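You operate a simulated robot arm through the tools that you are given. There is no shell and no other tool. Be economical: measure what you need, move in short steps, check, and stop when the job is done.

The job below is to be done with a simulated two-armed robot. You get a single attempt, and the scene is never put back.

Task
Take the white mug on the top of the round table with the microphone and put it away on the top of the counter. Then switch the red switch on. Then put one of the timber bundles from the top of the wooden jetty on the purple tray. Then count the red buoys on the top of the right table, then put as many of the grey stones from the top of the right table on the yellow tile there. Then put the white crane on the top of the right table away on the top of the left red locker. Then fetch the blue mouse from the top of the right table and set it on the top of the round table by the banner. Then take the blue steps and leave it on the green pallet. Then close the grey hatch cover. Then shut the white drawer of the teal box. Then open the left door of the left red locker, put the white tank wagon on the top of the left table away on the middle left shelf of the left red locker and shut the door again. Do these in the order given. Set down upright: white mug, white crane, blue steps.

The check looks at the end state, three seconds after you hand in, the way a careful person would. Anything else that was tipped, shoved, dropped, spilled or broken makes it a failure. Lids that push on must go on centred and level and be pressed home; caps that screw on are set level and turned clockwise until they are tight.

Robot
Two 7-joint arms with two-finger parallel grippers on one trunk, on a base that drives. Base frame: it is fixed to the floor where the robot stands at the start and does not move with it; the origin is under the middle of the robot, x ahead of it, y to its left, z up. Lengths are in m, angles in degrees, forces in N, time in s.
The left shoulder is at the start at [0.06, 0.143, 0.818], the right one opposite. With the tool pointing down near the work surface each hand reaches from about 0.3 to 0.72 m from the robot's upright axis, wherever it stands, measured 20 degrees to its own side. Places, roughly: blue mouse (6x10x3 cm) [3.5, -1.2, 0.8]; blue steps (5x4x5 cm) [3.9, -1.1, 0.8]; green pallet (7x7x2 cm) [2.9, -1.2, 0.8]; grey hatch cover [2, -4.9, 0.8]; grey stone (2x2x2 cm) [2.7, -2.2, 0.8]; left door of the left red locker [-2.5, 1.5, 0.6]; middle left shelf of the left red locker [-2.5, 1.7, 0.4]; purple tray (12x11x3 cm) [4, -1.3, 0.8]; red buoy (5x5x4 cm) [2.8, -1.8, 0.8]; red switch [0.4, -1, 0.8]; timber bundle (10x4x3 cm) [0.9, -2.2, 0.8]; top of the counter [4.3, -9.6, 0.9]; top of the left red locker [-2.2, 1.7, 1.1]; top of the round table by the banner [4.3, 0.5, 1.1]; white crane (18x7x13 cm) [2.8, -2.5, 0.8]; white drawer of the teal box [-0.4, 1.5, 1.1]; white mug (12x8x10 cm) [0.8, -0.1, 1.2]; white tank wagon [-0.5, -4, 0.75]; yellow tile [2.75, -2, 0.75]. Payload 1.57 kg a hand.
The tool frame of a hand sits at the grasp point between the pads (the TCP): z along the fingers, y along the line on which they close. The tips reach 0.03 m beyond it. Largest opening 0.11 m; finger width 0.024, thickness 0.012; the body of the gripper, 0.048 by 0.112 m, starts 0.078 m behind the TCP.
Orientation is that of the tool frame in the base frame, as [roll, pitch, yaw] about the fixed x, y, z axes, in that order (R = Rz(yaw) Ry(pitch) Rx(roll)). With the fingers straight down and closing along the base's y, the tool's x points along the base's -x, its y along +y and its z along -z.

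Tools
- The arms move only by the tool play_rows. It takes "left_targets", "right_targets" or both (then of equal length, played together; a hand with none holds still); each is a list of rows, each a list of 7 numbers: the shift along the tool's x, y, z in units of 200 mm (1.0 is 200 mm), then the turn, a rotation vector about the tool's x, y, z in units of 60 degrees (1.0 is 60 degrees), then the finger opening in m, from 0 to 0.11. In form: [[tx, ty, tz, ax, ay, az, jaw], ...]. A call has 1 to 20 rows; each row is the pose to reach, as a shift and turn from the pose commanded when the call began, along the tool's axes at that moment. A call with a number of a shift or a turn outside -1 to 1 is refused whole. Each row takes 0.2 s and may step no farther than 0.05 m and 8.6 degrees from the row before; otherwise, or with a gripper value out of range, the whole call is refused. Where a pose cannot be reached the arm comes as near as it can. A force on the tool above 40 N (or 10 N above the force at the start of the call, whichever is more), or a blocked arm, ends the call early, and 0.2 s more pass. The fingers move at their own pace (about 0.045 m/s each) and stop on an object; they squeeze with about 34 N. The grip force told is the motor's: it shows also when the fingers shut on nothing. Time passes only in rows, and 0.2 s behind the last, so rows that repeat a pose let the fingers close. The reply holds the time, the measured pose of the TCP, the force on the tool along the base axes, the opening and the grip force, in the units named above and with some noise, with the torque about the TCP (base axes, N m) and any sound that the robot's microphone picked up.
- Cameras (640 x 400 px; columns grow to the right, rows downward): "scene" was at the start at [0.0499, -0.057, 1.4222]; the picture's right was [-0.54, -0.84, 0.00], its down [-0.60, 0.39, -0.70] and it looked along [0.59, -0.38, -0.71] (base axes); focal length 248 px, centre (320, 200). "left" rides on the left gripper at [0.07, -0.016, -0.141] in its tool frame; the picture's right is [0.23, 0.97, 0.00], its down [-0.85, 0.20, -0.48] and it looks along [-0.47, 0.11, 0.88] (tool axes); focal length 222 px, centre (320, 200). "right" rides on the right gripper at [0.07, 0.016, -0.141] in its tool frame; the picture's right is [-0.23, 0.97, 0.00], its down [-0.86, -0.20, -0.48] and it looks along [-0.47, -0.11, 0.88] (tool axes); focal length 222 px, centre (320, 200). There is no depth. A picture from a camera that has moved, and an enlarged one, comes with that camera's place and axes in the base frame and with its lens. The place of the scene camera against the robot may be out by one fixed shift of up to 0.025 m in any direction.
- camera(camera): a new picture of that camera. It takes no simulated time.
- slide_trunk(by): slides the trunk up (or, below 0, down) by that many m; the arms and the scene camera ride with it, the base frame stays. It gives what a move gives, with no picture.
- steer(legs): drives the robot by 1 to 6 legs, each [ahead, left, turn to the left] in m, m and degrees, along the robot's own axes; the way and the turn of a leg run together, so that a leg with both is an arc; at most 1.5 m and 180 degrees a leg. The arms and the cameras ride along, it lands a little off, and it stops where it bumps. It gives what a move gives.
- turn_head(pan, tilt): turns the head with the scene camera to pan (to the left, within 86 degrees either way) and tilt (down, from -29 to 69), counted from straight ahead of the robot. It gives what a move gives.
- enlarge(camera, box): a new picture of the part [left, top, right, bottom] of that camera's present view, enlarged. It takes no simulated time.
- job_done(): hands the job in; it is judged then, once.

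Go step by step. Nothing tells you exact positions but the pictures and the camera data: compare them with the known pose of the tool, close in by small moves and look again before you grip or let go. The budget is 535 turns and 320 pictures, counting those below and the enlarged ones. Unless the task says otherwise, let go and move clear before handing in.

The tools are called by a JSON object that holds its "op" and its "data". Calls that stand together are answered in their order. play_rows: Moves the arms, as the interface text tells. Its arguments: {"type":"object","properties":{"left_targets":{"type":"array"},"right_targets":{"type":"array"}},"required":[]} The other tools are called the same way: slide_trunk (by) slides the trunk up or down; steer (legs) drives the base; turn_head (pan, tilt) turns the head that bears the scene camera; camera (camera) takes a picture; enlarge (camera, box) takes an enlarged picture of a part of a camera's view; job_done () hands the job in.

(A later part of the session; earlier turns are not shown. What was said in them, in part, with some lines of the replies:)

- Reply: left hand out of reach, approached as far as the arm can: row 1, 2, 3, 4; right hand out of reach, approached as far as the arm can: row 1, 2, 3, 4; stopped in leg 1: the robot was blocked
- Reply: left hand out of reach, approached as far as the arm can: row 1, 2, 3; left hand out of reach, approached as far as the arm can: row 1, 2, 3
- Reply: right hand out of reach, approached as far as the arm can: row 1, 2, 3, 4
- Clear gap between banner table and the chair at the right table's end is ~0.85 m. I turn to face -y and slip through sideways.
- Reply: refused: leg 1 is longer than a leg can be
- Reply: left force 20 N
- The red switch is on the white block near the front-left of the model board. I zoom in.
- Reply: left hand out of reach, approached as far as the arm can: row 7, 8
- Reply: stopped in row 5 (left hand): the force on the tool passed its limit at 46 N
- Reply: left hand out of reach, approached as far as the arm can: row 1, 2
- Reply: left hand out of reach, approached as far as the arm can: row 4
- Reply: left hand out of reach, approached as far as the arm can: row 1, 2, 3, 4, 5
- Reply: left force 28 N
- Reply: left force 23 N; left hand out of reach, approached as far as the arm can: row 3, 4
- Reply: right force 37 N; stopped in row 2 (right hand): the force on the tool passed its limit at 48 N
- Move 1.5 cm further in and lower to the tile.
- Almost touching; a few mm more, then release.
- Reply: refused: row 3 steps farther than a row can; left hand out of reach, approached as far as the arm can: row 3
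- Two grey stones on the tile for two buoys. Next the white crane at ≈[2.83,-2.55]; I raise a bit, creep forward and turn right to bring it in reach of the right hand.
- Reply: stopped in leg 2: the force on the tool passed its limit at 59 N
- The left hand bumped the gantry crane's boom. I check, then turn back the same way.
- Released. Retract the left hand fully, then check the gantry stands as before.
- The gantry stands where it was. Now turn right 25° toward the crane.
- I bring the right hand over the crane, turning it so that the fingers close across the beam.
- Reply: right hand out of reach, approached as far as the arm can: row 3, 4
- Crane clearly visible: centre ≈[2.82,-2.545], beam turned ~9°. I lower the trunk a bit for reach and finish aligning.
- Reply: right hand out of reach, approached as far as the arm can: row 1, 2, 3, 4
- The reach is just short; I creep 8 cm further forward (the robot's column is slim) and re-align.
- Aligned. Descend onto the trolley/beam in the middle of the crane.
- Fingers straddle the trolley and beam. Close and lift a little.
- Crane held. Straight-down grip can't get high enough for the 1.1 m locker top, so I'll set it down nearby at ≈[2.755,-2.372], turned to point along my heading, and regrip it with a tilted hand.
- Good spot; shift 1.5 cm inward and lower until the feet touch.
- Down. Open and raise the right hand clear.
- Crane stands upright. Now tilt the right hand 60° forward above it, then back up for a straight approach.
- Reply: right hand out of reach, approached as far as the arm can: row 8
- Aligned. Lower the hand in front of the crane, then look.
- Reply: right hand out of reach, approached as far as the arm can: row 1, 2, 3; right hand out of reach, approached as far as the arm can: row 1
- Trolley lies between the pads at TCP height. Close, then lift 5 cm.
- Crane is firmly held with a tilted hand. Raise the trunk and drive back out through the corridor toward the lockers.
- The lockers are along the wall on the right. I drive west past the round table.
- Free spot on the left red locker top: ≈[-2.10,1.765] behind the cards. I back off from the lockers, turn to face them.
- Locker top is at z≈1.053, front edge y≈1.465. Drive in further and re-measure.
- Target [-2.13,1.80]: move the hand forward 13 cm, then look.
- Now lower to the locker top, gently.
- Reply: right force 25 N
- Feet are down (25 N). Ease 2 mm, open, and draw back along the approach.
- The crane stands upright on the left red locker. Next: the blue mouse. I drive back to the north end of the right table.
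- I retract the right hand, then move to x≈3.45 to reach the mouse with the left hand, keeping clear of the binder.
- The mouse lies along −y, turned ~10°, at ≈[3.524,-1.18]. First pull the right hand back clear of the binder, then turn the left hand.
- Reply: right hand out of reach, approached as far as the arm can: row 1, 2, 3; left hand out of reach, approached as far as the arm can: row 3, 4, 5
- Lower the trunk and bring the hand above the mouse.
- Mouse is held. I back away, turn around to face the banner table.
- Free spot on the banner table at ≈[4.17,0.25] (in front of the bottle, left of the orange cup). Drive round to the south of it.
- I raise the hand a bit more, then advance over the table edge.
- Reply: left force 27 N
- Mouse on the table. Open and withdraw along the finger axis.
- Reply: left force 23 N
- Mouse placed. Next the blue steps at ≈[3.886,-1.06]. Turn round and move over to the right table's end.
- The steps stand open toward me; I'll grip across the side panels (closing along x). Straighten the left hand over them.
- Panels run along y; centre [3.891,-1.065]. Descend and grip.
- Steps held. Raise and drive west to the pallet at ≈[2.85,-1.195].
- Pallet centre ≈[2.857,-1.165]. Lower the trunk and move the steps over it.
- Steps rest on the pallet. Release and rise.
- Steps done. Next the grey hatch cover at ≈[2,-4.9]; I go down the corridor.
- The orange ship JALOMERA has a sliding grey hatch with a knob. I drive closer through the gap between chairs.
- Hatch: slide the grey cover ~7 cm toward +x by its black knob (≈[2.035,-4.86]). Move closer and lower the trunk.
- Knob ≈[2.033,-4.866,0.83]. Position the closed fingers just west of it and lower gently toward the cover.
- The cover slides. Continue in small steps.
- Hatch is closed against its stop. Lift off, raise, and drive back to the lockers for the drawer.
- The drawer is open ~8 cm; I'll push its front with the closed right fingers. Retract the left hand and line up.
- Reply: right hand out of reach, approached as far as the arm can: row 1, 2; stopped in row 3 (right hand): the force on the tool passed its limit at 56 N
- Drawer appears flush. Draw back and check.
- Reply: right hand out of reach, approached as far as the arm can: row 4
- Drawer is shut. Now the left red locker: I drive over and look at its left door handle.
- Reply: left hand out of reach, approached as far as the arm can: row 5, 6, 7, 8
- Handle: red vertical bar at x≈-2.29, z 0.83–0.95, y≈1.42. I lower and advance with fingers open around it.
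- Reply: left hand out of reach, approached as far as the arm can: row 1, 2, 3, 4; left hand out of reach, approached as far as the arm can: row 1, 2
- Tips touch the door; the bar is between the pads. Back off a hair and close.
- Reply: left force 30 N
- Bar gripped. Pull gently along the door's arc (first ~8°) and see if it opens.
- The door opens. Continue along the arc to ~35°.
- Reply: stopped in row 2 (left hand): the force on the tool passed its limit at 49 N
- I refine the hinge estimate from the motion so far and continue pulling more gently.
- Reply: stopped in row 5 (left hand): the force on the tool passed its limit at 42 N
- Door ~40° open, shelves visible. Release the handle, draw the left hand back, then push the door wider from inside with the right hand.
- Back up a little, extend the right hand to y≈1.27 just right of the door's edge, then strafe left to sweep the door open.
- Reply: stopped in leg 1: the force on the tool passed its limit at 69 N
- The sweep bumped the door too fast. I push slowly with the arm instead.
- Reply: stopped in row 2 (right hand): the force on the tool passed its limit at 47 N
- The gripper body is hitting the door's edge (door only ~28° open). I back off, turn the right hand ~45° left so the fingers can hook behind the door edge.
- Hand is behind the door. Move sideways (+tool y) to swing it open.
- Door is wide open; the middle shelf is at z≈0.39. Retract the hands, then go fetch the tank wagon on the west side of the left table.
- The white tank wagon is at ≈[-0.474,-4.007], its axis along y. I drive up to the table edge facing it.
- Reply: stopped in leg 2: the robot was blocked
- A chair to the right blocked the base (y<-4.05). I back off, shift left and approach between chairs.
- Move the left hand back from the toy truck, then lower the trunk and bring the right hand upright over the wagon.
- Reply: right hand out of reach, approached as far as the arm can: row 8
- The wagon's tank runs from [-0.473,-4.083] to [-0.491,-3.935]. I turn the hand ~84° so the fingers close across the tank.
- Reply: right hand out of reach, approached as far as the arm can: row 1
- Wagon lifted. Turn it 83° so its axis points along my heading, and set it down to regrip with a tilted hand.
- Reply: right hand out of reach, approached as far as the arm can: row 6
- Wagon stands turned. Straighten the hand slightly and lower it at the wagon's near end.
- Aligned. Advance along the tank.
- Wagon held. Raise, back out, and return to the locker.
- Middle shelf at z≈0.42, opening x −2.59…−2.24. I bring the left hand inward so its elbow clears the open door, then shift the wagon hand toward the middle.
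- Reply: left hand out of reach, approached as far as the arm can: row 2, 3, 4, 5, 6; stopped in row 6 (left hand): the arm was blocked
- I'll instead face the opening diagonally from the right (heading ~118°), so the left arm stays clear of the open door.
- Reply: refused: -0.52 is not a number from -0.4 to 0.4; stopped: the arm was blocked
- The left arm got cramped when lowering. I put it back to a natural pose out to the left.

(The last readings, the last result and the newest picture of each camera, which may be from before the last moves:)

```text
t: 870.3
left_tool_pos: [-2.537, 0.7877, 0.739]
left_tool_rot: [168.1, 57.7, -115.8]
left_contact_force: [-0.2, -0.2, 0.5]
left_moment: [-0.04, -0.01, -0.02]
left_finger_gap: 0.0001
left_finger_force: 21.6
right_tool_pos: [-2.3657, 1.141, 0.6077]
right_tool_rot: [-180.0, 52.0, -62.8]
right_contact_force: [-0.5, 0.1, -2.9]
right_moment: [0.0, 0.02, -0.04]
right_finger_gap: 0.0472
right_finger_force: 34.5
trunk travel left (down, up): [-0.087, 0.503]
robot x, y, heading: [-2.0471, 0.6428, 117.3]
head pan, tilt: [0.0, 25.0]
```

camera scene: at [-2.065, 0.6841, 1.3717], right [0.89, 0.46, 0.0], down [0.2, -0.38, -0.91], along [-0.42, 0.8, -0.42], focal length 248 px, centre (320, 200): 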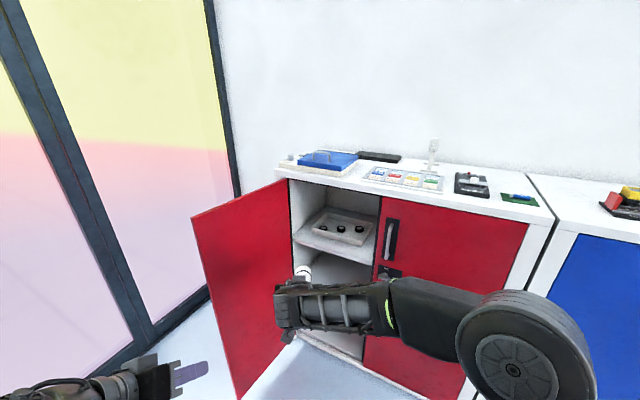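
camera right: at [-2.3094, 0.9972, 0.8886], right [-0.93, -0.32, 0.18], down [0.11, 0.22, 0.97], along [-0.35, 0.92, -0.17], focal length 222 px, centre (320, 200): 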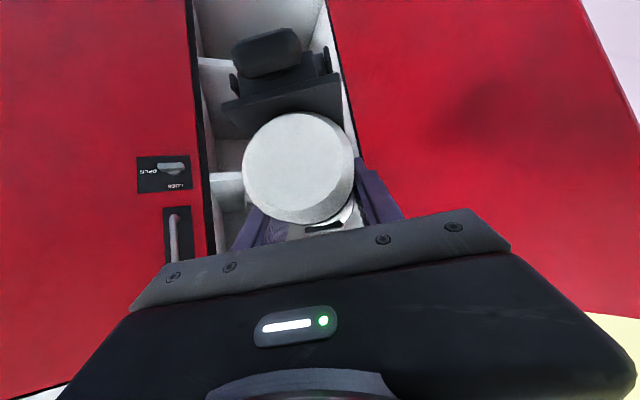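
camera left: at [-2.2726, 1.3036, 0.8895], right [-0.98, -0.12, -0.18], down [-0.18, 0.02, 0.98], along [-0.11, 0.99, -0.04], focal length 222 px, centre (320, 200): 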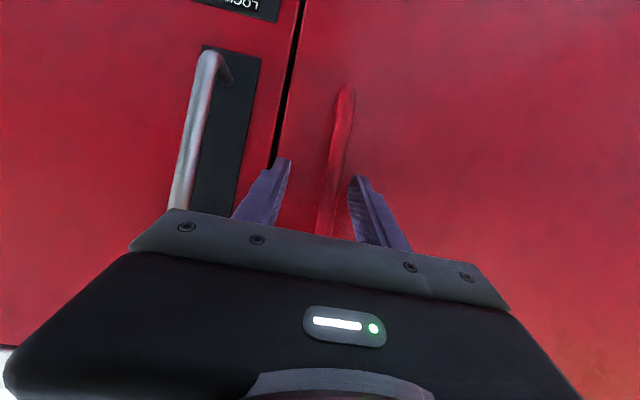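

{"op": "slide_trunk", "data": {"by": -0.08}}

{"op": "camera", "data": {"camera": "scene"}}

{"op": "camera", "data": {"camera": "right"}}

```text
t: 871.5
left_tool_pos: [-2.5366, 0.7874, 0.6588]
left_tool_rot: [168.0, 57.7, -115.8]
left_contact_force: [-0.6, -0.5, -1.1]
left_moment: [-0.03, 0.01, -0.02]
left_finger_gap: 0.0001
left_finger_force: 21.4
right_tool_pos: [-2.3656, 1.1416, 0.5273]
right_tool_rot: [180.0, 52.0, -62.7]
right_contact_force: [0.2, 0.4, -2.3]
right_moment: [-0.02, -0.02, 0.02]
right_finger_gap: 0.047
right_finger_force: 33.9
trunk travel left (down, up): [-0.007, 0.583]
robot x, y, heading: [-2.0462, 0.6402, 117.5]
head pan, tilt: [0.0, 25.0]
```

```text
55 pictures are left
camera scene: at [-2.0649, 0.6839, 1.0437], right [0.89, 0.46, 0.0], down [0.2, -0.38, -0.91], along [-0.42, 0.8, -0.42], focal length 248 px, centre (320, 200)
```

scene: 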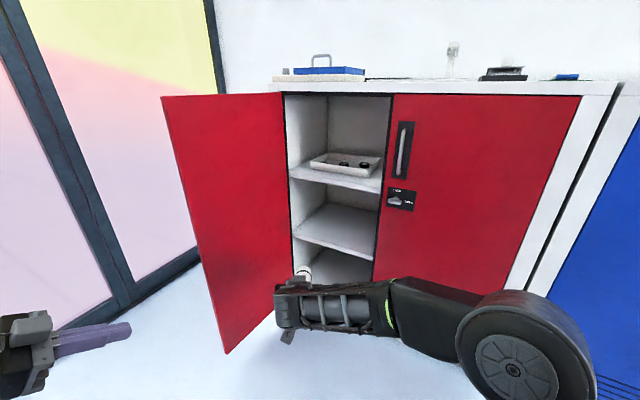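

```text
54 pictures are left
camera right: at [-2.3093, 0.997, 0.5606], right [-0.93, -0.32, 0.18], down [0.11, 0.22, 0.97], along [-0.35, 0.92, -0.17], focal length 222 px, centre (320, 200)
```

right: 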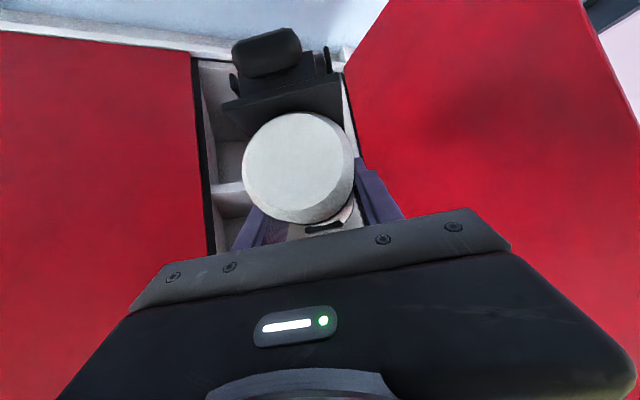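

Shelf top z≈0.417. Lower the wagon to ~2.5 cm above that height and move in toward the opening.

{"op": "play_rows", "data": {"right_targets": [[0.06, 0, 0.047, 0, 0, 0, 0.03], [0.118, 0, 0.092, 0, 0, 0, 0.03]]}}

{"op": "steer", "data": {"legs": [[0.19, -0.07, 0]]}}

{"op": "camera", "data": {"camera": "scene"}}

{"op": "camera", "data": {"camera": "right"}}

```text
t: 872.1
left_tool_pos: [-2.5371, 0.787, 0.6589]
left_tool_rot: [168.0, 57.7, -115.8]
left_contact_force: [0.3, -0.2, 0.0]
left_moment: [0.0, 0.01, -0.02]
left_finger_gap: 0.0
left_finger_force: 21.4
right_tool_pos: [-2.3646, 1.1426, 0.4979]
right_tool_rot: [180.0, 52.0, -62.8]
right_contact_force: [0.2, 0.5, -2.2]
right_moment: [0.0, -0.02, 0.0]
right_finger_gap: 0.0474
right_finger_force: 33.9
trunk travel left (down, up): [-0.007, 0.583]
robot x, y, heading: [-2.0505, 0.6449, 117.4]
head pan, tilt: [0.0, 25.0]
```

```text
t: 873.7
left_tool_pos: [-2.5655, 0.9891, 0.6586]
left_tool_rot: [168.0, 57.7, -115.7]
left_contact_force: [0.7, -0.1, -0.4]
left_moment: [-0.04, -0.01, 0.01]
left_finger_gap: 0.0001
left_finger_force: 20.9
right_tool_pos: [-2.3949, 1.3439, 0.4968]
right_tool_rot: [180.0, 51.9, -62.6]
right_contact_force: [0.1, -0.4, -3.9]
right_moment: [0.01, -0.02, -0.01]
right_finger_gap: 0.0474
right_finger_force: 34.7
trunk travel left (down, up): [-0.007, 0.583]
robot x, y, heading: [-2.0741, 0.846, 117.7]
head pan, tilt: [0.0, 25.0]
```

```text
53 pictures are left
camera scene: at [-2.0931, 0.8863, 1.0437], right [0.89, 0.46, 0.0], down [0.2, -0.37, -0.91], along [-0.42, 0.8, -0.42], focal length 248 px, centre (320, 200)
```

scene: 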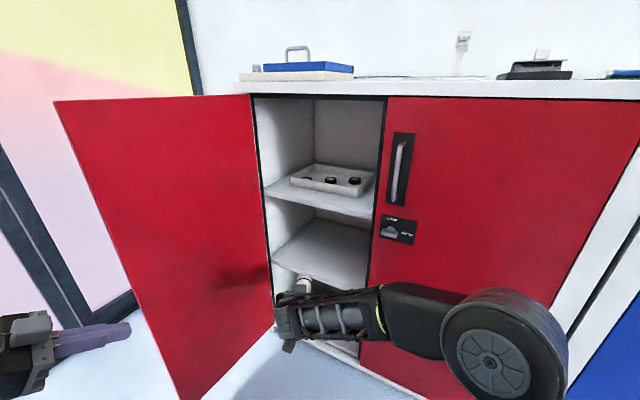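

```text
52 pictures are left
camera right: at [-2.3382, 1.1994, 0.5302], right [-0.93, -0.32, 0.18], down [0.11, 0.22, 0.97], along [-0.35, 0.92, -0.17], focal length 222 px, centre (320, 200)
```

right: 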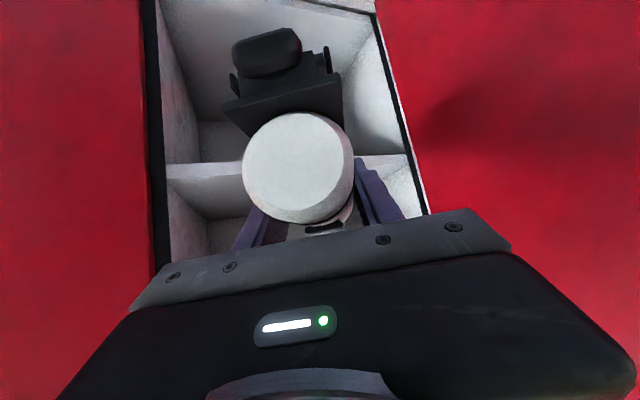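

The shelf top looks nearer z≈0.44, so I raise the wagon 3.5 cm before entering.

{"op": "play_rows", "data": {"right_targets": [[-0.07, 0, -0.054, 0, 0, 0, 0.03], [-0.138, 0, -0.108, 0, 0, 0, 0.03]]}}

{"op": "steer", "data": {"legs": [[0.13, -0.05, 0]]}}

{"op": "camera", "data": {"camera": "scene"}}

{"op": "camera", "data": {"camera": "right"}}

```text
t: 874.3
left_tool_pos: [-2.5658, 0.9892, 0.6583]
left_tool_rot: [168.0, 57.7, -115.7]
left_contact_force: [0.8, -0.3, -0.7]
left_moment: [0.04, 0.04, 0.02]
left_finger_gap: 0.0001
left_finger_force: 21.7
right_tool_pos: [-2.3959, 1.3443, 0.5324]
right_tool_rot: [-180.0, 51.9, -62.5]
right_contact_force: [-0.2, 0.1, -2.9]
right_moment: [0.04, -0.01, -0.02]
right_finger_gap: 0.0473
right_finger_force: 34.3
trunk travel left (down, up): [-0.007, 0.583]
robot x, y, heading: [-2.0747, 0.8422, 117.6]
head pan, tilt: [0.0, 25.0]
```

```text
t: 875.6
left_tool_pos: [-2.5822, 1.1272, 0.6595]
left_tool_rot: [167.9, 57.7, -115.7]
left_contact_force: [0.0, -0.3, 0.6]
left_moment: [-0.01, -0.04, 0.0]
left_finger_gap: 0.0001
left_finger_force: 21.5
right_tool_pos: [-2.4109, 1.4837, 0.5339]
right_tool_rot: [-180.0, 52.1, -62.6]
right_contact_force: [-1.1, 0.2, -3.0]
right_moment: [0.01, -0.02, 0.02]
right_finger_gap: 0.0475
right_finger_force: 34.0
trunk travel left (down, up): [-0.007, 0.583]
robot x, y, heading: [-2.0935, 0.9815, 118.0]
head pan, tilt: [0.0, 25.0]
```

```text
51 pictures are left
camera scene: at [-2.1095, 1.0242, 1.0437], right [0.89, 0.46, 0.0], down [0.2, -0.37, -0.91], along [-0.42, 0.8, -0.42], focal length 248 px, centre (320, 200)
```

scene: 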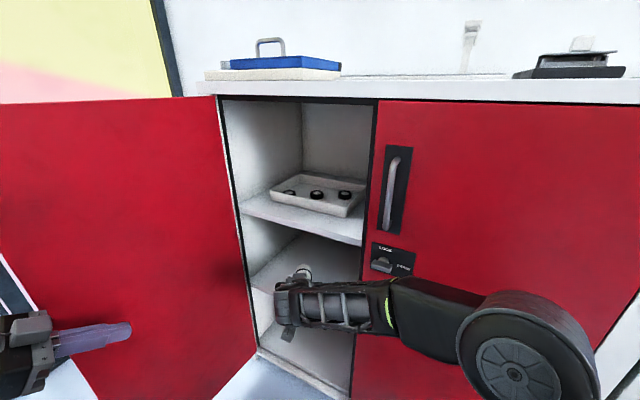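

```text
50 pictures are left
camera right: at [-2.3548, 1.3382, 0.5654], right [-0.93, -0.32, 0.18], down [0.11, 0.22, 0.97], along [-0.35, 0.92, -0.17], focal length 222 px, centre (320, 200)
```

right: 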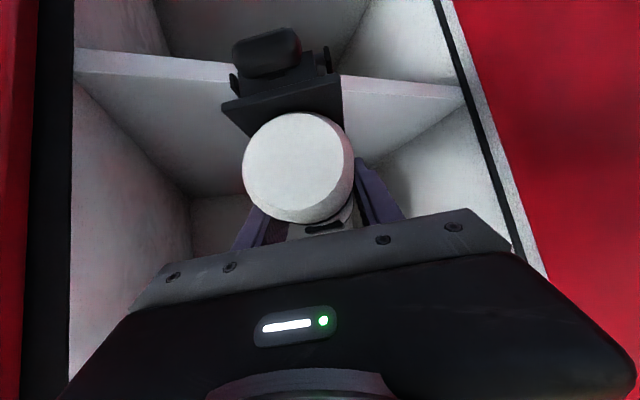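

Shelf top ≈0.444, depth to y≈1.79. Advance with the arm 12 cm while dipping 2 cm.

{"op": "play_rows", "data": {"right_targets": [[0.0, 0, 0.12, 0, 0, 0, 0.03], [-0.07, 0, 0.22, 0, 0, 0, 0.03], [-0.145, 0, 0.325, 0, 0, 0, 0.03], [-0.22, 0, 0.43, 0, 0, 0, 0.03], [-0.291, 0, 0.535, 0, 0, 0, 0.03]]}}

{"op": "camera", "data": {"camera": "right"}}

{"op": "camera", "data": {"camera": "scene"}}

```text
t: 876.8
left_tool_pos: [-2.5824, 1.1263, 0.6584]
left_tool_rot: [167.9, 57.7, -115.6]
left_contact_force: [0.1, -1.4, 0.2]
left_moment: [0.01, -0.02, 0.04]
left_finger_gap: 0.0
left_finger_force: 20.7
right_tool_pos: [-2.4673, 1.5899, 0.5116]
right_tool_rot: [-180.0, 52.1, -62.6]
right_contact_force: [-0.4, -0.5, -2.2]
right_moment: [-0.03, 0.02, 0.02]
right_finger_gap: 0.0474
right_finger_force: 33.5
trunk travel left (down, up): [-0.007, 0.583]
robot x, y, heading: [-2.0908, 0.9825, 117.7]
head pan, tilt: [0.0, 25.0]
```

```text
49 pictures are left
camera right: at [-2.4112, 1.4451, 0.5445], right [-0.93, -0.32, 0.18], down [0.11, 0.22, 0.97], along [-0.35, 0.92, -0.17], focal length 222 px, centre (320, 200)
```

right: 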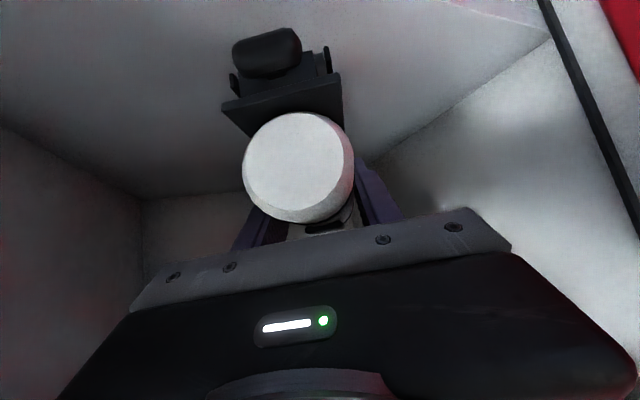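

```text
48 pictures are left
camera scene: at [-2.1095, 1.0242, 1.0437], right [0.89, 0.46, 0.0], down [0.2, -0.37, -0.91], along [-0.42, 0.8, -0.42], focal length 248 px, centre (320, 200)
```

scene: 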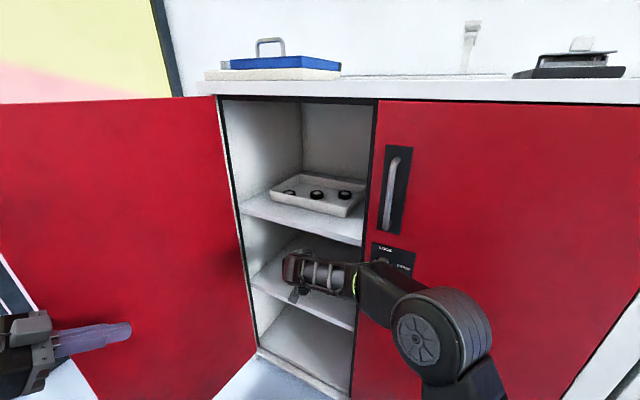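

Advance 3 cm more, then lower to contact.

{"op": "play_rows", "data": {"right_targets": [[-0.046, 0, 0.059, 0, 0, 0, 0.03], [-0.092, 0, 0.118, 0, 0, 0, 0.03], [-0.072, 0, 0.134, 0, 0, 0, 0.03], [-0.052, 0, 0.149, 0, 0, 0, 0.03], [-0.036, 0, 0.161, 0, 0, 0, 0.03]]}}

```text
t: 878.0
left_tool_pos: [-2.5823, 1.1268, 0.6586]
left_tool_rot: [168.0, 57.7, -115.6]
left_contact_force: [-0.5, 0.3, -0.1]
left_moment: [-0.02, 0.03, 0.02]
left_finger_gap: 0.0
left_finger_force: 21.5
right_tool_pos: [-2.4799, 1.6166, 0.497]
right_tool_rot: [180.0, 52.1, -62.6]
right_contact_force: [1.1, 0.3, -2.7]
right_moment: [0.02, 0.03, -0.01]
right_finger_gap: 0.0473
right_finger_force: 34.3
trunk travel left (down, up): [-0.007, 0.583]
robot x, y, heading: [-2.0926, 0.9793, 117.8]
head pan, tilt: [0.0, 25.0]
```

{"op": "play_rows", "data": {"right_targets": [[0.016, 0, 0.012, 0, 0, 0, 0.03], [0.032, 0, 0.025, 0, 0, 0, 0.03], [0.047, 0, 0.037, 0, 0, 0, 0.03], [0.063, 0, 0.049, 0, 0, 0, 0.03]]}}

{"op": "camera", "data": {"camera": "right"}}

```text
t: 879.0
left_tool_pos: [-2.5821, 1.1273, 0.6606]
left_tool_rot: [168.0, 57.7, -115.6]
left_contact_force: [0.3, -0.5, -0.3]
left_moment: [-0.05, 0.01, -0.02]
left_finger_gap: 0.0
left_finger_force: 21.4
right_tool_pos: [-2.4803, 1.6168, 0.4826]
right_tool_rot: [-179.9, 51.9, -62.7]
right_contact_force: [0.5, 1.1, -3.3]
right_moment: [0.02, 0.02, -0.03]
right_finger_gap: 0.0473
right_finger_force: 33.7
trunk travel left (down, up): [-0.007, 0.583]
robot x, y, heading: [-2.0916, 0.9828, 117.8]
head pan, tilt: [0.0, 25.0]
```

```text
47 pictures are left
camera right: at [-2.4238, 1.4716, 0.5151], right [-0.93, -0.32, 0.18], down [0.11, 0.22, 0.97], along [-0.35, 0.92, -0.17], focal length 222 px, centre (320, 200)
```

right: 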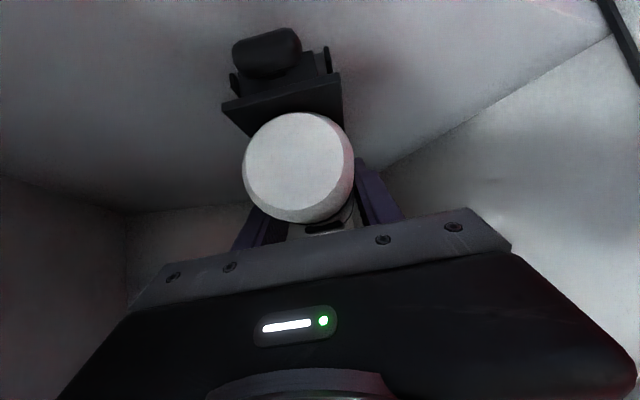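

Not in contact yet; keep lowering in small steps.

{"op": "play_rows", "data": {"right_targets": [[0.016, 0, 0.012, 0, 0, 0, 0.03], [0.032, 0, 0.025, 0, 0, 0, 0.03], [0.047, 0, 0.037, 0, 0, 0, 0.03], [0.063, 0, 0.049, 0, 0, 0, 0.03], [0.079, 0, 0.062, 0, 0, 0, 0.03]]}}

```text
t: 880.2
left_tool_pos: [-2.5809, 1.1252, 0.6598]
left_tool_rot: [167.8, 57.8, -115.8]
left_contact_force: [0.2, -0.3, 0.3]
left_moment: [0.01, -0.03, 0.02]
left_finger_gap: 0.0
left_finger_force: 21.8
right_tool_pos: [-2.4813, 1.6163, 0.4706]
right_tool_rot: [179.8, 52.6, -62.7]
right_contact_force: [3.2, -2.8, 24.6]
right_moment: [0.32, 0.07, -0.01]
right_finger_gap: 0.0475
right_finger_force: 33.9
trunk travel left (down, up): [-0.007, 0.583]
robot x, y, heading: [-2.0935, 0.9837, 117.9]
head pan, tilt: [0.0, 25.0]
```

Wagon is down on the shelf. Ease, open, and withdraw straight back.

{"op": "play_rows", "data": {"right_targets": [[-0.01, 0, -0.008, 0, 0, 0, 0.05], [-0.01, 0, -0.008, 0, 0, 0, 0.07], [-0.01, 0, -0.008, 0, 0, 0, 0.08], [-0.01, 0, -0.008, 0, 0, 0, 0.08]]}}

{"op": "play_rows", "data": {"right_targets": [[0.092, 0, -0.118, 0, 0, 0, 0.08], [0.184, 0, -0.236, 0, 0, 0, 0.08], [0.276, 0, -0.355, 0, 0, 0, 0.08], [0.36, 0, -0.473, 0, 0, 0, 0.08], [0.44, 0, -0.59, 0, 0, 0, 0.08]]}}

{"op": "camera", "data": {"camera": "right"}}

```text
t: 881.2
left_tool_pos: [-2.5823, 1.1257, 0.6594]
left_tool_rot: [168.0, 57.8, -115.6]
left_contact_force: [0.6, 0.1, -0.5]
left_moment: [0.02, 0.02, 0.0]
left_finger_gap: 0.0
left_finger_force: 21.7
right_tool_pos: [-2.4802, 1.6149, 0.4667]
right_tool_rot: [180.0, 52.0, -62.6]
right_contact_force: [0.2, -0.9, 0.6]
right_moment: [0.02, 0.0, -0.02]
right_finger_gap: 0.0802
right_finger_force: 0.0
trunk travel left (down, up): [-0.007, 0.583]
robot x, y, heading: [-2.094, 0.9833, 118.0]
head pan, tilt: [0.0, 25.0]
```

```text
t: 882.4
left_tool_pos: [-2.5818, 1.1257, 0.6593]
left_tool_rot: [168.0, 57.6, -115.6]
left_contact_force: [0.0, -0.4, 0.0]
left_moment: [0.01, 0.01, -0.03]
left_finger_gap: 0.0
left_finger_force: 21.4
right_tool_pos: [-2.4117, 1.4833, 0.4684]
right_tool_rot: [179.9, 52.1, -62.6]
right_contact_force: [-0.2, 0.3, 0.2]
right_moment: [0.01, -0.02, -0.02]
right_finger_gap: 0.0801
right_finger_force: 0.0
trunk travel left (down, up): [-0.007, 0.583]
robot x, y, heading: [-2.0893, 0.9822, 117.6]
head pan, tilt: [0.0, 25.0]
```

```text
46 pictures are left
camera right: at [-2.3553, 1.3399, 0.5007], right [-0.93, -0.32, 0.18], down [0.11, 0.22, 0.97], along [-0.35, 0.92, -0.17], focal length 222 px, centre (320, 200)
```

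right: 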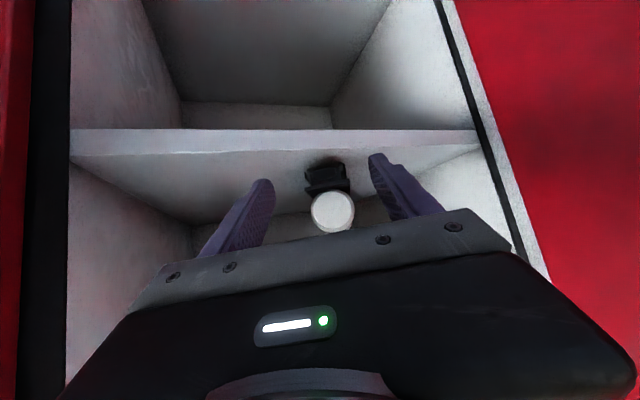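

Wagon stands on the middle left shelf. Back off and raise to prepare closing the door.

{"op": "steer", "data": {"legs": [[-0.32, 0.12, 0], [-0.25, 0, -27.5]]}}

{"op": "slide_trunk", "data": {"by": 0.3}}

{"op": "turn_head", "data": {"pan": 20, "tilt": 30}}

{"op": "camera", "data": {"camera": "scene"}}

```text
t: 886.0
left_tool_pos: [-2.3597, 0.7667, 0.6588]
left_tool_rot: [167.9, 57.7, -143.4]
left_contact_force: [-0.4, -0.8, -0.1]
left_moment: [0.0, 0.02, 0.03]
left_finger_gap: 0.0002
left_finger_force: 21.7
right_tool_pos: [-2.0428, 1.004, 0.4666]
right_tool_rot: [-179.9, 52.0, -90.5]
right_contact_force: [-0.3, 0.5, 0.6]
right_moment: [0.02, 0.01, -0.01]
right_finger_gap: 0.0798
right_finger_force: 0.1
trunk travel left (down, up): [-0.007, 0.583]
robot x, y, heading: [-1.9934, 0.4087, 89.8]
head pan, tilt: [0.0, 25.0]
```

```text
t: 889.0
left_tool_pos: [-2.3589, 0.7671, 0.9593]
left_tool_rot: [168.1, 57.6, -143.6]
left_contact_force: [0.0, -1.1, 0.4]
left_moment: [0.01, 0.03, 0.02]
left_finger_gap: 0.0001
left_finger_force: 21.3
right_tool_pos: [-2.043, 1.0047, 0.7681]
right_tool_rot: [-180.0, 52.0, -90.5]
right_contact_force: [0.6, -0.3, -0.3]
right_moment: [-0.01, 0.01, -0.01]
right_finger_gap: 0.0799
right_finger_force: 0.1
trunk travel left (down, up): [-0.307, 0.283]
robot x, y, heading: [-1.9931, 0.4114, 89.5]
head pan, tilt: [0.0, 25.0]
```

```text
t: 889.9
left_tool_pos: [-2.3604, 0.7671, 0.9594]
left_tool_rot: [168.0, 57.6, -143.4]
left_contact_force: [0.2, 0.2, 0.2]
left_moment: [0.0, 0.02, 0.03]
left_finger_gap: 0.0002
left_finger_force: 21.2
right_tool_pos: [-2.0435, 1.0061, 0.7682]
right_tool_rot: [179.9, 52.0, -90.4]
right_contact_force: [-0.3, 0.3, 0.0]
right_moment: [0.02, 0.0, -0.01]
right_finger_gap: 0.08
right_finger_force: 0.0
trunk travel left (down, up): [-0.307, 0.283]
robot x, y, heading: [-1.9965, 0.41, 89.8]
head pan, tilt: [20.0, 30.0]
```

```text
45 pictures are left
camera scene: at [-2.0141, 0.4532, 1.3357], right [0.94, 0.34, 0.0], down [0.17, -0.47, -0.87], along [-0.29, 0.82, -0.5], focal length 248 px, centre (320, 200)
```

scene: 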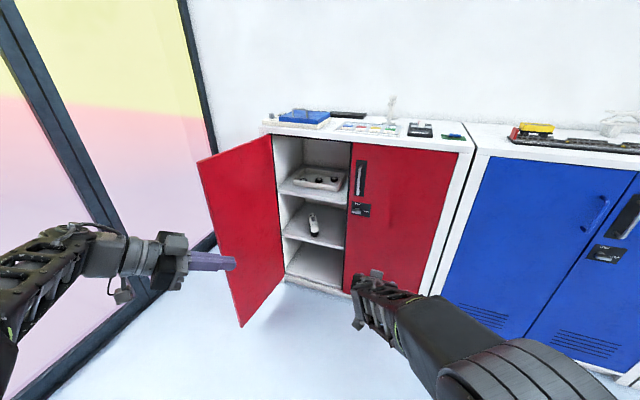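

Wagon is on the middle shelf. Retract the right hand, then go to the left side of the open door to push it shut with the left hand.

{"op": "play_rows", "data": {"right_targets": [[0.12, -0.15, -0.155, 0, 0, 0, 0.05], [0.24, -0.3, -0.31, 0, 0, 0, 0.02], [0.36, -0.45, -0.46, 0, 0, 0, 0], [0.48, -0.6, -0.62, 0, 0, 0, 0], [0.6, -0.75, -0.78, 0, 0, 0, 0], [0.6, -0.95, -0.78, 0, 0, 0, 0]]}}

{"op": "steer", "data": {"legs": [[0, 0.63, 0]]}}

{"op": "turn_head", "data": {"pan": 10, "tilt": 35}}

{"op": "camera", "data": {"camera": "scene"}}

```text
t: 891.3
left_tool_pos: [-2.3595, 0.7671, 0.959]
left_tool_rot: [167.9, 57.7, -143.7]
left_contact_force: [-0.1, 0.3, 0.2]
left_moment: [0.03, -0.02, -0.03]
left_finger_gap: 0.0001
left_finger_force: 21.0
right_tool_pos: [-1.8838, 0.8811, 0.8001]
right_tool_rot: [180.0, 51.9, -90.4]
right_contact_force: [-0.1, -0.3, -0.3]
right_moment: [0.01, 0.04, 0.01]
right_finger_gap: 0.0
right_finger_force: 21.1
right hand out of reach, approached as far as the arm can: row 4, 5, 6
trunk travel left (down, up): [-0.307, 0.283]
robot x, y, heading: [-1.9944, 0.4063, 89.7]
head pan, tilt: [20.0, 30.0]
```

```text
t: 894.8
left_tool_pos: [-2.9955, 0.7751, 0.9596]
left_tool_rot: [167.9, 57.6, -144.0]
left_contact_force: [-1.0, 0.4, -0.3]
left_moment: [0.0, -0.01, 0.01]
left_finger_gap: 0.0001
left_finger_force: 21.1
right_tool_pos: [-2.518, 0.8841, 0.7996]
right_tool_rot: [180.0, 51.8, -90.9]
right_contact_force: [-0.1, 0.4, 0.9]
right_moment: [-0.01, 0.0, 0.03]
right_finger_gap: 0.0
right_finger_force: 21.8
trunk travel left (down, up): [-0.307, 0.283]
robot x, y, heading: [-2.6292, 0.4147, 89.5]
head pan, tilt: [20.0, 30.0]
```

```text
t: 895.5
left_tool_pos: [-2.9959, 0.7739, 0.9598]
left_tool_rot: [168.0, 57.6, -143.9]
left_contact_force: [0.1, 0.7, 0.6]
left_moment: [0.01, 0.0, -0.01]
left_finger_gap: 0.0
left_finger_force: 21.1
right_tool_pos: [-2.517, 0.8852, 0.8002]
right_tool_rot: [179.9, 51.9, -90.8]
right_contact_force: [0.0, 0.5, -0.6]
right_moment: [0.02, 0.02, 0.0]
right_finger_gap: 0.0
right_finger_force: 21.1
trunk travel left (down, up): [-0.307, 0.283]
robot x, y, heading: [-2.6354, 0.4131, 89.1]
head pan, tilt: [10.0, 35.0]
```

```text
44 pictures are left
camera scene: at [-2.6354, 0.4591, 1.328], right [0.99, 0.16, 0.0], down [0.09, -0.57, -0.82], along [-0.13, 0.81, -0.57], focal length 248 px, centre (320, 200)
```

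scene: 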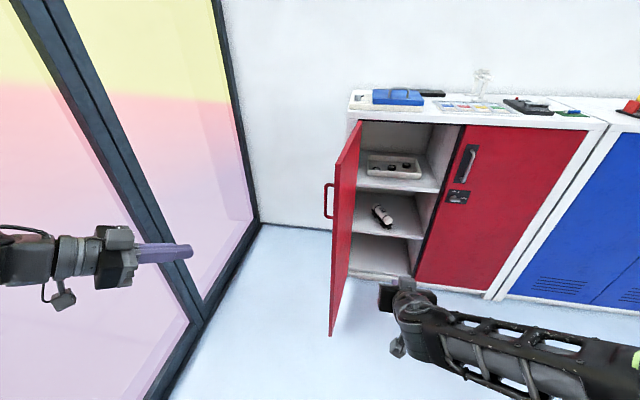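

Extend the left hand to the outer side of the door.

{"op": "play_rows", "data": {"left_targets": [[-0.09, 0.165, 0.14, 0, 0, 0, 0], [-0.18, 0.33, 0.28, 0, 0, 0, 0], [-0.27, 0.5, 0.42, 0, 0, 0, 0], [-0.357, 0.66, 0.56, 0, 0, 0, 0]]}}

{"op": "play_rows", "data": {"left_targets": [[-0.09, 0.165, 0.14, 0, 0, 0, 0], [-0.18, 0.33, 0.28, 0, 0, 0, 0], [-0.27, 0.5, 0.42, 0, 0, 0, 0], [-0.357, 0.66, 0.56, 0, 0, 0, 0]]}}

{"op": "camera", "data": {"camera": "scene"}}

```text
t: 896.5
left_tool_pos: [-2.9984, 0.9613, 0.9747]
left_tool_rot: [167.9, 57.7, -143.8]
left_contact_force: [-0.1, 0.5, 0.0]
left_moment: [-0.01, 0.04, 0.01]
left_finger_gap: 0.0
left_finger_force: 21.3
right_tool_pos: [-2.5177, 0.8846, 0.8009]
right_tool_rot: [-180.0, 51.8, -90.8]
right_contact_force: [0.4, 0.0, 0.5]
right_moment: [0.02, -0.04, -0.01]
right_finger_gap: 0.0
right_finger_force: 21.5
trunk travel left (down, up): [-0.307, 0.283]
robot x, y, heading: [-2.6326, 0.4126, 89.7]
head pan, tilt: [10.0, 35.0]
```

```text
t: 897.5
left_tool_pos: [-2.9821, 1.1437, 0.9868]
left_tool_rot: [167.9, 56.5, -145.9]
left_contact_force: [-0.6, -0.8, -0.4]
left_moment: [-0.05, 0.0, 0.01]
left_finger_gap: 0.0003
left_finger_force: 22.3
left hand out of reach, approached as far as the arm can: row 4
right_tool_pos: [-2.5184, 0.8866, 0.8005]
right_tool_rot: [-179.9, 51.9, -90.7]
right_contact_force: [0.6, 0.3, 0.1]
right_moment: [-0.03, -0.01, -0.02]
right_finger_gap: 0.0
right_finger_force: 21.4
trunk travel left (down, up): [-0.307, 0.283]
robot x, y, heading: [-2.6334, 0.4141, 89.3]
head pan, tilt: [10.0, 35.0]
```

```text
43 pictures are left
camera scene: at [-2.6352, 0.4596, 1.3279], right [0.99, 0.16, 0.0], down [0.09, -0.57, -0.82], along [-0.13, 0.81, -0.57], focal length 248 px, centre (320, 200)
```

scene: 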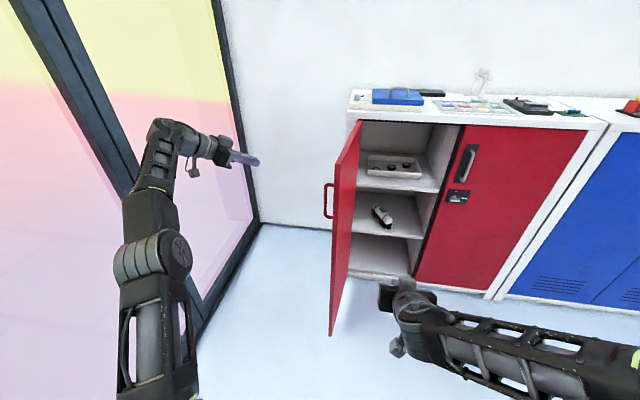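

{"op": "slide_trunk", "data": {"by": -0.1}}

{"op": "play_rows", "data": {"left_targets": [[-0.08, -0.1, 0.127, 0, 0, 0, 0], [-0.167, -0.205, 0.253, 0, 0, 0, 0], [-0.25, -0.31, 0.38, 0, 0, 0, 0], [-0.33, -0.41, 0.507, 0, 0, 0, 0], [-0.417, -0.51, 0.633, 0, 0, 0, 0], [-0.5, -0.615, 0.76, 0, 0, 0, 0]]}}

{"op": "camera", "data": {"camera": "scene"}}

```text
t: 898.9
left_tool_pos: [-2.984, 1.143, 0.8888]
left_tool_rot: [167.8, 56.7, -146.3]
left_contact_force: [0.5, -1.8, -0.6]
left_moment: [-0.01, 0.03, 0.02]
left_finger_gap: 0.0
left_finger_force: 21.3
right_tool_pos: [-2.5172, 0.8848, 0.7012]
right_tool_rot: [180.0, 51.8, -90.9]
right_contact_force: [0.3, -0.9, -0.2]
right_moment: [-0.02, 0.0, 0.0]
right_finger_gap: 0.0
right_finger_force: 21.8
trunk travel left (down, up): [-0.207, 0.383]
robot x, y, heading: [-2.6316, 0.4159, 89.6]
head pan, tilt: [10.0, 35.0]
```

```text
t: 900.3
left_tool_pos: [-2.7675, 1.1815, 0.8753]
left_tool_rot: [167.8, 56.6, -146.2]
left_contact_force: [-0.6, -0.8, -0.4]
left_moment: [-0.01, -0.04, -0.02]
left_finger_gap: 0.0
left_finger_force: 21.6
right_tool_pos: [-2.5173, 0.8857, 0.7011]
right_tool_rot: [180.0, 51.9, -90.8]
right_contact_force: [0.5, 0.2, -0.4]
right_moment: [-0.03, 0.0, 0.01]
right_finger_gap: 0.0
right_finger_force: 21.5
trunk travel left (down, up): [-0.207, 0.383]
robot x, y, heading: [-2.6304, 0.4152, 89.9]
head pan, tilt: [10.0, 35.0]
```

```text
42 pictures are left
camera scene: at [-2.6353, 0.4591, 1.2279], right [0.99, 0.16, 0.0], down [0.09, -0.57, -0.82], along [-0.13, 0.81, -0.57], focal length 248 px, centre (320, 200)
```

scene: 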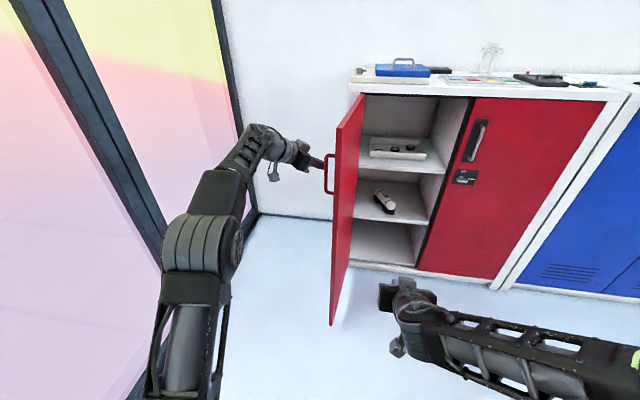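

The tip is at handle height; lower below the handle and then push.

{"op": "slide_trunk", "data": {"by": -0.18}}

{"op": "play_rows", "data": {"left_targets": [[-0.08, -0.1, 0.127, 0, 0, 0, 0], [-0.167, -0.205, 0.253, 0, 0, 0, 0], [-0.25, -0.31, 0.38, 0, 0, 0, 0], [-0.33, -0.41, 0.507, 0, 0, 0, 0], [-0.417, -0.51, 0.633, 0, 0, 0, 0]]}}

{"op": "camera", "data": {"camera": "scene"}}

```text
t: 902.3
left_tool_pos: [-2.766, 1.1829, 0.6941]
left_tool_rot: [167.7, 56.6, -146.4]
left_contact_force: [0.1, 1.0, -0.1]
left_moment: [-0.01, -0.02, 0.02]
left_finger_gap: 0.0
left_finger_force: 21.3
right_tool_pos: [-2.5172, 0.8858, 0.5196]
right_tool_rot: [-179.9, 52.0, -90.8]
right_contact_force: [-0.3, -0.6, -0.3]
right_moment: [-0.01, 0.0, 0.01]
right_finger_gap: 0.0
right_finger_force: 21.5
trunk travel left (down, up): [-0.027, 0.563]
robot x, y, heading: [-2.6303, 0.4177, 89.4]
head pan, tilt: [10.0, 35.0]
```

```text
t: 903.5
left_tool_pos: [-2.5884, 1.2134, 0.6861]
left_tool_rot: [167.6, 56.7, -146.3]
left_contact_force: [-0.2, -0.4, -0.3]
left_moment: [-0.03, -0.02, -0.01]
left_finger_gap: 0.0
left_finger_force: 21.6
right_tool_pos: [-2.5174, 0.886, 0.5209]
right_tool_rot: [180.0, 51.9, -90.8]
right_contact_force: [-0.6, 0.2, -0.1]
right_moment: [0.0, 0.01, -0.02]
right_finger_gap: 0.0
right_finger_force: 21.4
trunk travel left (down, up): [-0.027, 0.563]
robot x, y, heading: [-2.6314, 0.4144, 89.4]
head pan, tilt: [10.0, 35.0]
```

```text
41 pictures are left
camera scene: at [-2.6355, 0.4591, 1.0479], right [0.99, 0.16, 0.0], down [0.09, -0.57, -0.82], along [-0.13, 0.81, -0.57], focal length 248 px, centre (320, 200)
```

scene: 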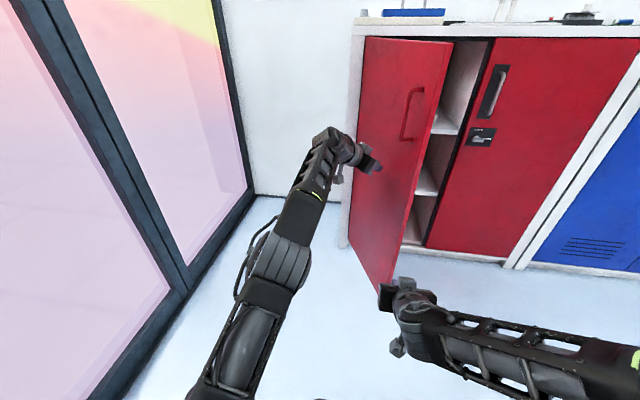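

Door is swinging shut (~55° left). Continue by driving diagonally forward-right with the hand against it.

{"op": "steer", "data": {"legs": [[0.12, -0.17, 0]]}}

{"op": "camera", "data": {"camera": "scene"}}

```text
t: 905.1
left_tool_pos: [-2.4177, 1.335, 0.6869]
left_tool_rot: [167.7, 56.7, -146.2]
left_contact_force: [-0.1, -0.4, -0.7]
left_moment: [0.01, -0.01, 0.0]
left_finger_gap: 0.0
left_finger_force: 21.1
right_tool_pos: [-2.3466, 1.0069, 0.5203]
right_tool_rot: [-180.0, 51.9, -90.6]
right_contact_force: [-0.1, 0.0, -0.2]
right_moment: [0.0, 0.0, -0.03]
right_finger_gap: 0.0
right_finger_force: 21.1
trunk travel left (down, up): [-0.027, 0.563]
robot x, y, heading: [-2.4585, 0.538, 89.6]
head pan, tilt: [10.0, 35.0]
```

```text
40 pictures are left
camera scene: at [-2.4631, 0.5797, 1.0479], right [0.99, 0.17, 0.0], down [0.1, -0.57, -0.82], along [-0.14, 0.81, -0.57], focal length 248 px, centre (320, 200)
```

scene: 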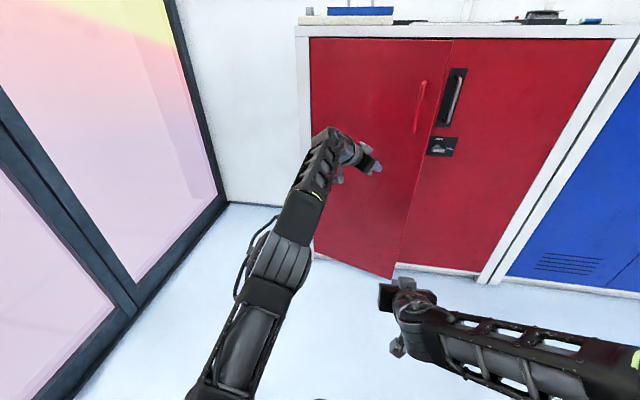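

Nearly shut. Push the last bit gently.

{"op": "steer", "data": {"legs": [[0.06, -0.05, 0]]}}

{"op": "play_rows", "data": {"left_targets": [[-0.02, 0.04, 0.03, 0, 0, 0, 0], [-0.04, 0.08, 0.06, 0, 0, 0, 0], [-0.06, 0.12, 0.09, 0, 0, 0, 0], [-0.08, 0.16, 0.12, 0, 0, 0, 0], [-0.1, 0.2, 0.15, 0, 0, 0, 0], [-0.12, 0.24, 0.18, 0, 0, 0, 0]]}}

{"op": "camera", "data": {"camera": "scene"}}

```text
t: 906.2
left_tool_pos: [-2.3663, 1.3958, 0.6852]
left_tool_rot: [167.6, 56.8, -146.1]
left_contact_force: [-0.8, -0.5, 0.3]
left_moment: [0.01, -0.04, -0.01]
left_finger_gap: 0.0
left_finger_force: 21.4
right_tool_pos: [-2.297, 1.0669, 0.5212]
right_tool_rot: [-179.9, 51.9, -90.6]
right_contact_force: [0.5, 0.3, 0.1]
right_moment: [-0.02, -0.05, 0.0]
right_finger_gap: 0.0002
right_finger_force: 21.7
trunk travel left (down, up): [-0.027, 0.563]
robot x, y, heading: [-2.4125, 0.5937, 89.8]
head pan, tilt: [10.0, 35.0]
```

```text
t: 907.6
left_tool_pos: [-2.3663, 1.4031, 0.6837]
left_tool_rot: [167.7, 56.7, -146.1]
left_contact_force: [0.5, -1.3, -0.1]
left_moment: [0.0, 0.01, -0.02]
left_finger_gap: 0.0
left_finger_force: 21.2
left hand out of reach, approached as far as the arm can: row 1, 2, 3, 4, 5, 6
right_tool_pos: [-2.2973, 1.0667, 0.5201]
right_tool_rot: [-179.9, 51.9, -90.6]
right_contact_force: [0.2, 0.2, -0.1]
right_moment: [-0.03, 0.0, 0.02]
right_finger_gap: 0.0
right_finger_force: 21.7
trunk travel left (down, up): [-0.027, 0.563]
robot x, y, heading: [-2.4112, 0.5939, 89.7]
head pan, tilt: [10.0, 35.0]
```

```text
39 pictures are left
camera scene: at [-2.4131, 0.6396, 1.0479], right [0.99, 0.17, 0.0], down [0.1, -0.57, -0.82], along [-0.14, 0.81, -0.57], focal length 248 px, centre (320, 200)
```

scene: 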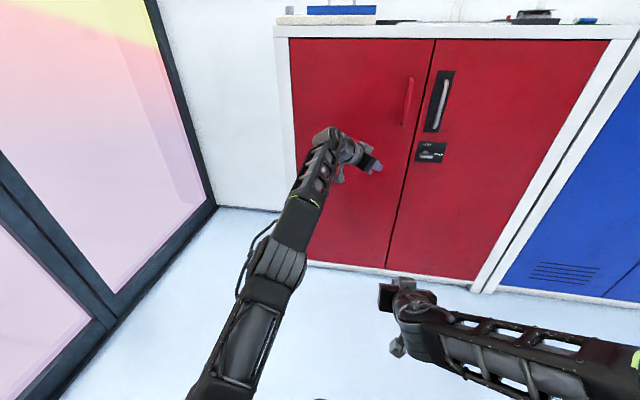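

{"op": "steer", "data": {"legs": [[0.05, -0.02, 0]]}}

{"op": "enlarge", "data": {"camera": "scene", "box": [290, 30, 470, 290]}}

```text
t: 908.5
left_tool_pos: [-2.3467, 1.4532, 0.6843]
left_tool_rot: [167.7, 56.7, -146.2]
left_contact_force: [-0.3, 0.5, 1.0]
left_moment: [0.0, -0.01, -0.01]
left_finger_gap: 0.0002
left_finger_force: 21.9
right_tool_pos: [-2.2754, 1.1167, 0.5206]
right_tool_rot: [-180.0, 51.9, -90.7]
right_contact_force: [0.1, 0.0, 0.2]
right_moment: [-0.01, -0.02, 0.0]
right_finger_gap: 0.0
right_finger_force: 21.5
trunk travel left (down, up): [-0.027, 0.563]
robot x, y, heading: [-2.3909, 0.6449, 89.5]
head pan, tilt: [10.0, 35.0]
```

```text
1.54 times, centred on (380, 160) of scene
camera zoom: at [-2.3928, 0.6903, 1.0479], right [0.99, 0.17, 0.0], down [0.1, -0.57, -0.82], along [-0.14, 0.81, -0.57], focal length 381 px, centre (228, 262)
```

zoom: 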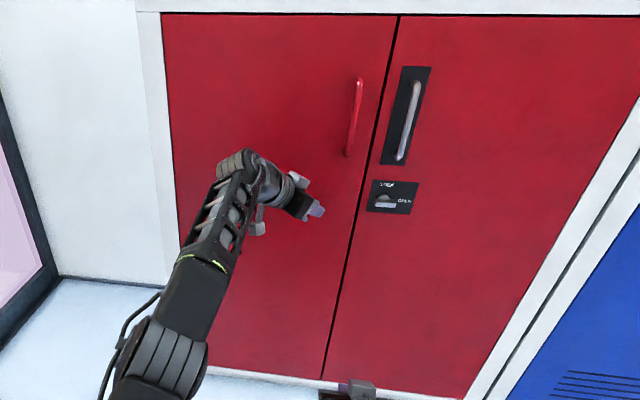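

{"op": "steer", "data": {"legs": [[0.025, 0, 0]]}}

{"op": "enlarge", "data": {"camera": "scene", "box": [330, 30, 450, 110]}}

```text
t: 909.3
left_tool_pos: [-2.3463, 1.4635, 0.6868]
left_tool_rot: [168.2, 56.4, -146.2]
left_contact_force: [-2.8, -8.1, 1.7]
left_moment: [-0.03, -0.01, -0.06]
left_finger_gap: 0.0
left_finger_force: 21.4
right_tool_pos: [-2.2778, 1.1295, 0.5204]
right_tool_rot: [179.9, 51.8, -90.7]
right_contact_force: [0.0, -0.7, 0.8]
right_moment: [-0.01, -0.01, 0.0]
right_finger_gap: 0.0
right_finger_force: 21.4
trunk travel left (down, up): [-0.027, 0.563]
robot x, y, heading: [-2.391, 0.6609, 89.5]
head pan, tilt: [10.0, 35.0]
stopped in leg 1: the force on the tool passed its limit at 70 N (the readings are from after the stop); the commanded pose is now the measured one
```

```text
5.00 times, centred on (390, 70) of scene
camera zoom: at [-2.393, 0.7028, 1.048], right [0.99, 0.17, 0.0], down [0.1, -0.56, -0.82], along [-0.14, 0.81, -0.57], focal length 1238 px, centre (-30, 850)
```

zoom: 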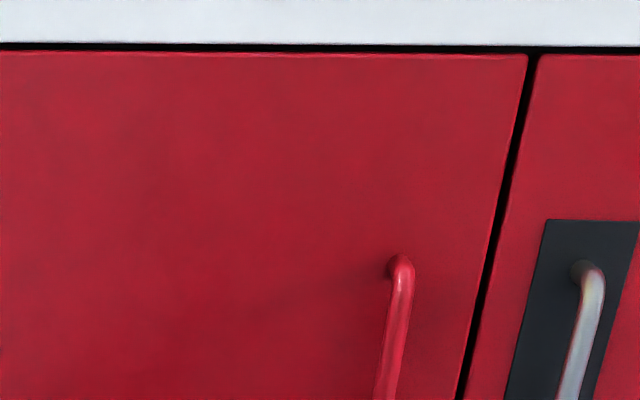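

Door is shut flush. Back away and check the locker, including the crane on top.

{"op": "steer", "data": {"legs": [[-0.4, 0, 0]]}}

{"op": "slide_trunk", "data": {"by": 0.4}}

{"op": "turn_head", "data": {"pan": 0, "tilt": 25}}

{"op": "camera", "data": {"camera": "scene"}}

{"op": "enlarge", "data": {"camera": "scene", "box": [230, 140, 470, 330]}}

```text
t: 911.9
left_tool_pos: [-2.3508, 1.0589, 0.6849]
left_tool_rot: [168.3, 56.3, -145.9]
left_contact_force: [-0.3, 0.0, 0.6]
left_moment: [0.03, -0.03, -0.01]
left_finger_gap: 0.0002
left_finger_force: 21.3
right_tool_pos: [-2.279, 0.7254, 0.5192]
right_tool_rot: [179.9, 51.9, -90.5]
right_contact_force: [-0.6, 0.2, 0.7]
right_moment: [-0.01, 0.01, -0.02]
right_finger_gap: 0.0
right_finger_force: 21.3
trunk travel left (down, up): [-0.027, 0.563]
robot x, y, heading: [-2.3902, 0.2564, 89.9]
head pan, tilt: [10.0, 35.0]
```

```text
t: 915.7
left_tool_pos: [-2.3501, 1.0591, 1.0856]
left_tool_rot: [168.3, 56.2, -145.9]
left_contact_force: [0.2, -0.1, -0.1]
left_moment: [0.0, -0.01, 0.01]
left_finger_gap: 0.0001
left_finger_force: 21.3
right_tool_pos: [-2.2798, 0.725, 0.9204]
right_tool_rot: [180.0, 51.8, -90.5]
right_contact_force: [0.2, 0.1, -0.2]
right_moment: [0.03, 0.0, 0.01]
right_finger_gap: 0.0
right_finger_force: 21.5
trunk travel left (down, up): [-0.427, 0.163]
robot x, y, heading: [-2.394, 0.2523, 89.9]
head pan, tilt: [10.0, 35.0]
```

```text
t: 916.4
left_tool_pos: [-2.3514, 1.0581, 1.085]
left_tool_rot: [168.2, 56.5, -146.0]
left_contact_force: [-0.1, -0.1, 0.1]
left_moment: [-0.02, 0.01, 0.0]
left_finger_gap: 0.0
left_finger_force: 21.7
right_tool_pos: [-2.2808, 0.7261, 0.9187]
right_tool_rot: [-180.0, 51.8, -90.5]
right_contact_force: [-0.2, 0.5, -0.1]
right_moment: [0.02, 0.01, 0.02]
right_finger_gap: 0.0
right_finger_force: 21.7
trunk travel left (down, up): [-0.427, 0.163]
robot x, y, heading: [-2.3933, 0.2573, 89.7]
head pan, tilt: [0.0, 25.0]
```

```text
36 pictures are left
camera scene: at [-2.3799, 0.3041, 1.4636], right [1.0, 0.0, 0.0], down [0.0, -0.42, -0.91], along [0.0, 0.91, -0.42], focal length 248 px, centre (320, 200)
```

scene: 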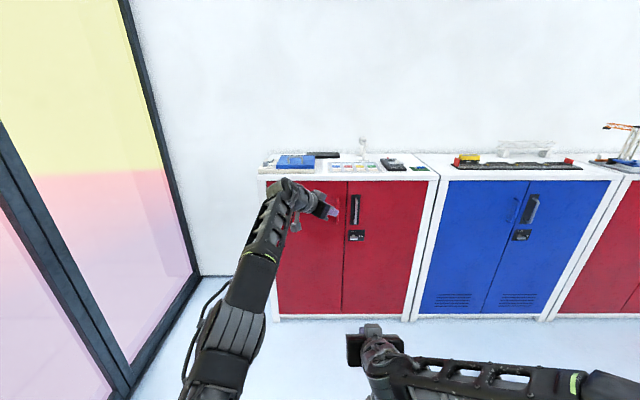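

```text
2.11 times, centred on (350, 235) of scene
camera zoom: at [-2.3799, 0.3041, 1.4636], right [1.0, 0.0, 0.0], down [0.0, -0.42, -0.91], along [0.0, 0.91, -0.42], focal length 522 px, centre (257, 126)
```

zoom: 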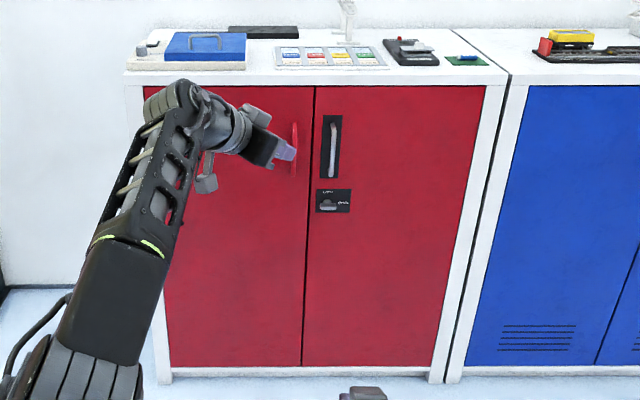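

The left door is shut, the crane is still upright on the locker, and both hands are clear of everything. I'm handing the job in.

{"op": "job_done", "data": {}}

```text
The job is handed in.
```

I carried out all ten tasks in the order given and handed the job in; the check's verdict hasn't come back.

- **Buoy count:** I counted two red buoys, so two grey stones are on the yellow tile.
- **Possible disturbances:** On the way, the left hand bumped the gantry crane on the right table. It was in the same place afterwards. The base also ran into a chair by the left table, and I didn't check whether that chair moved.
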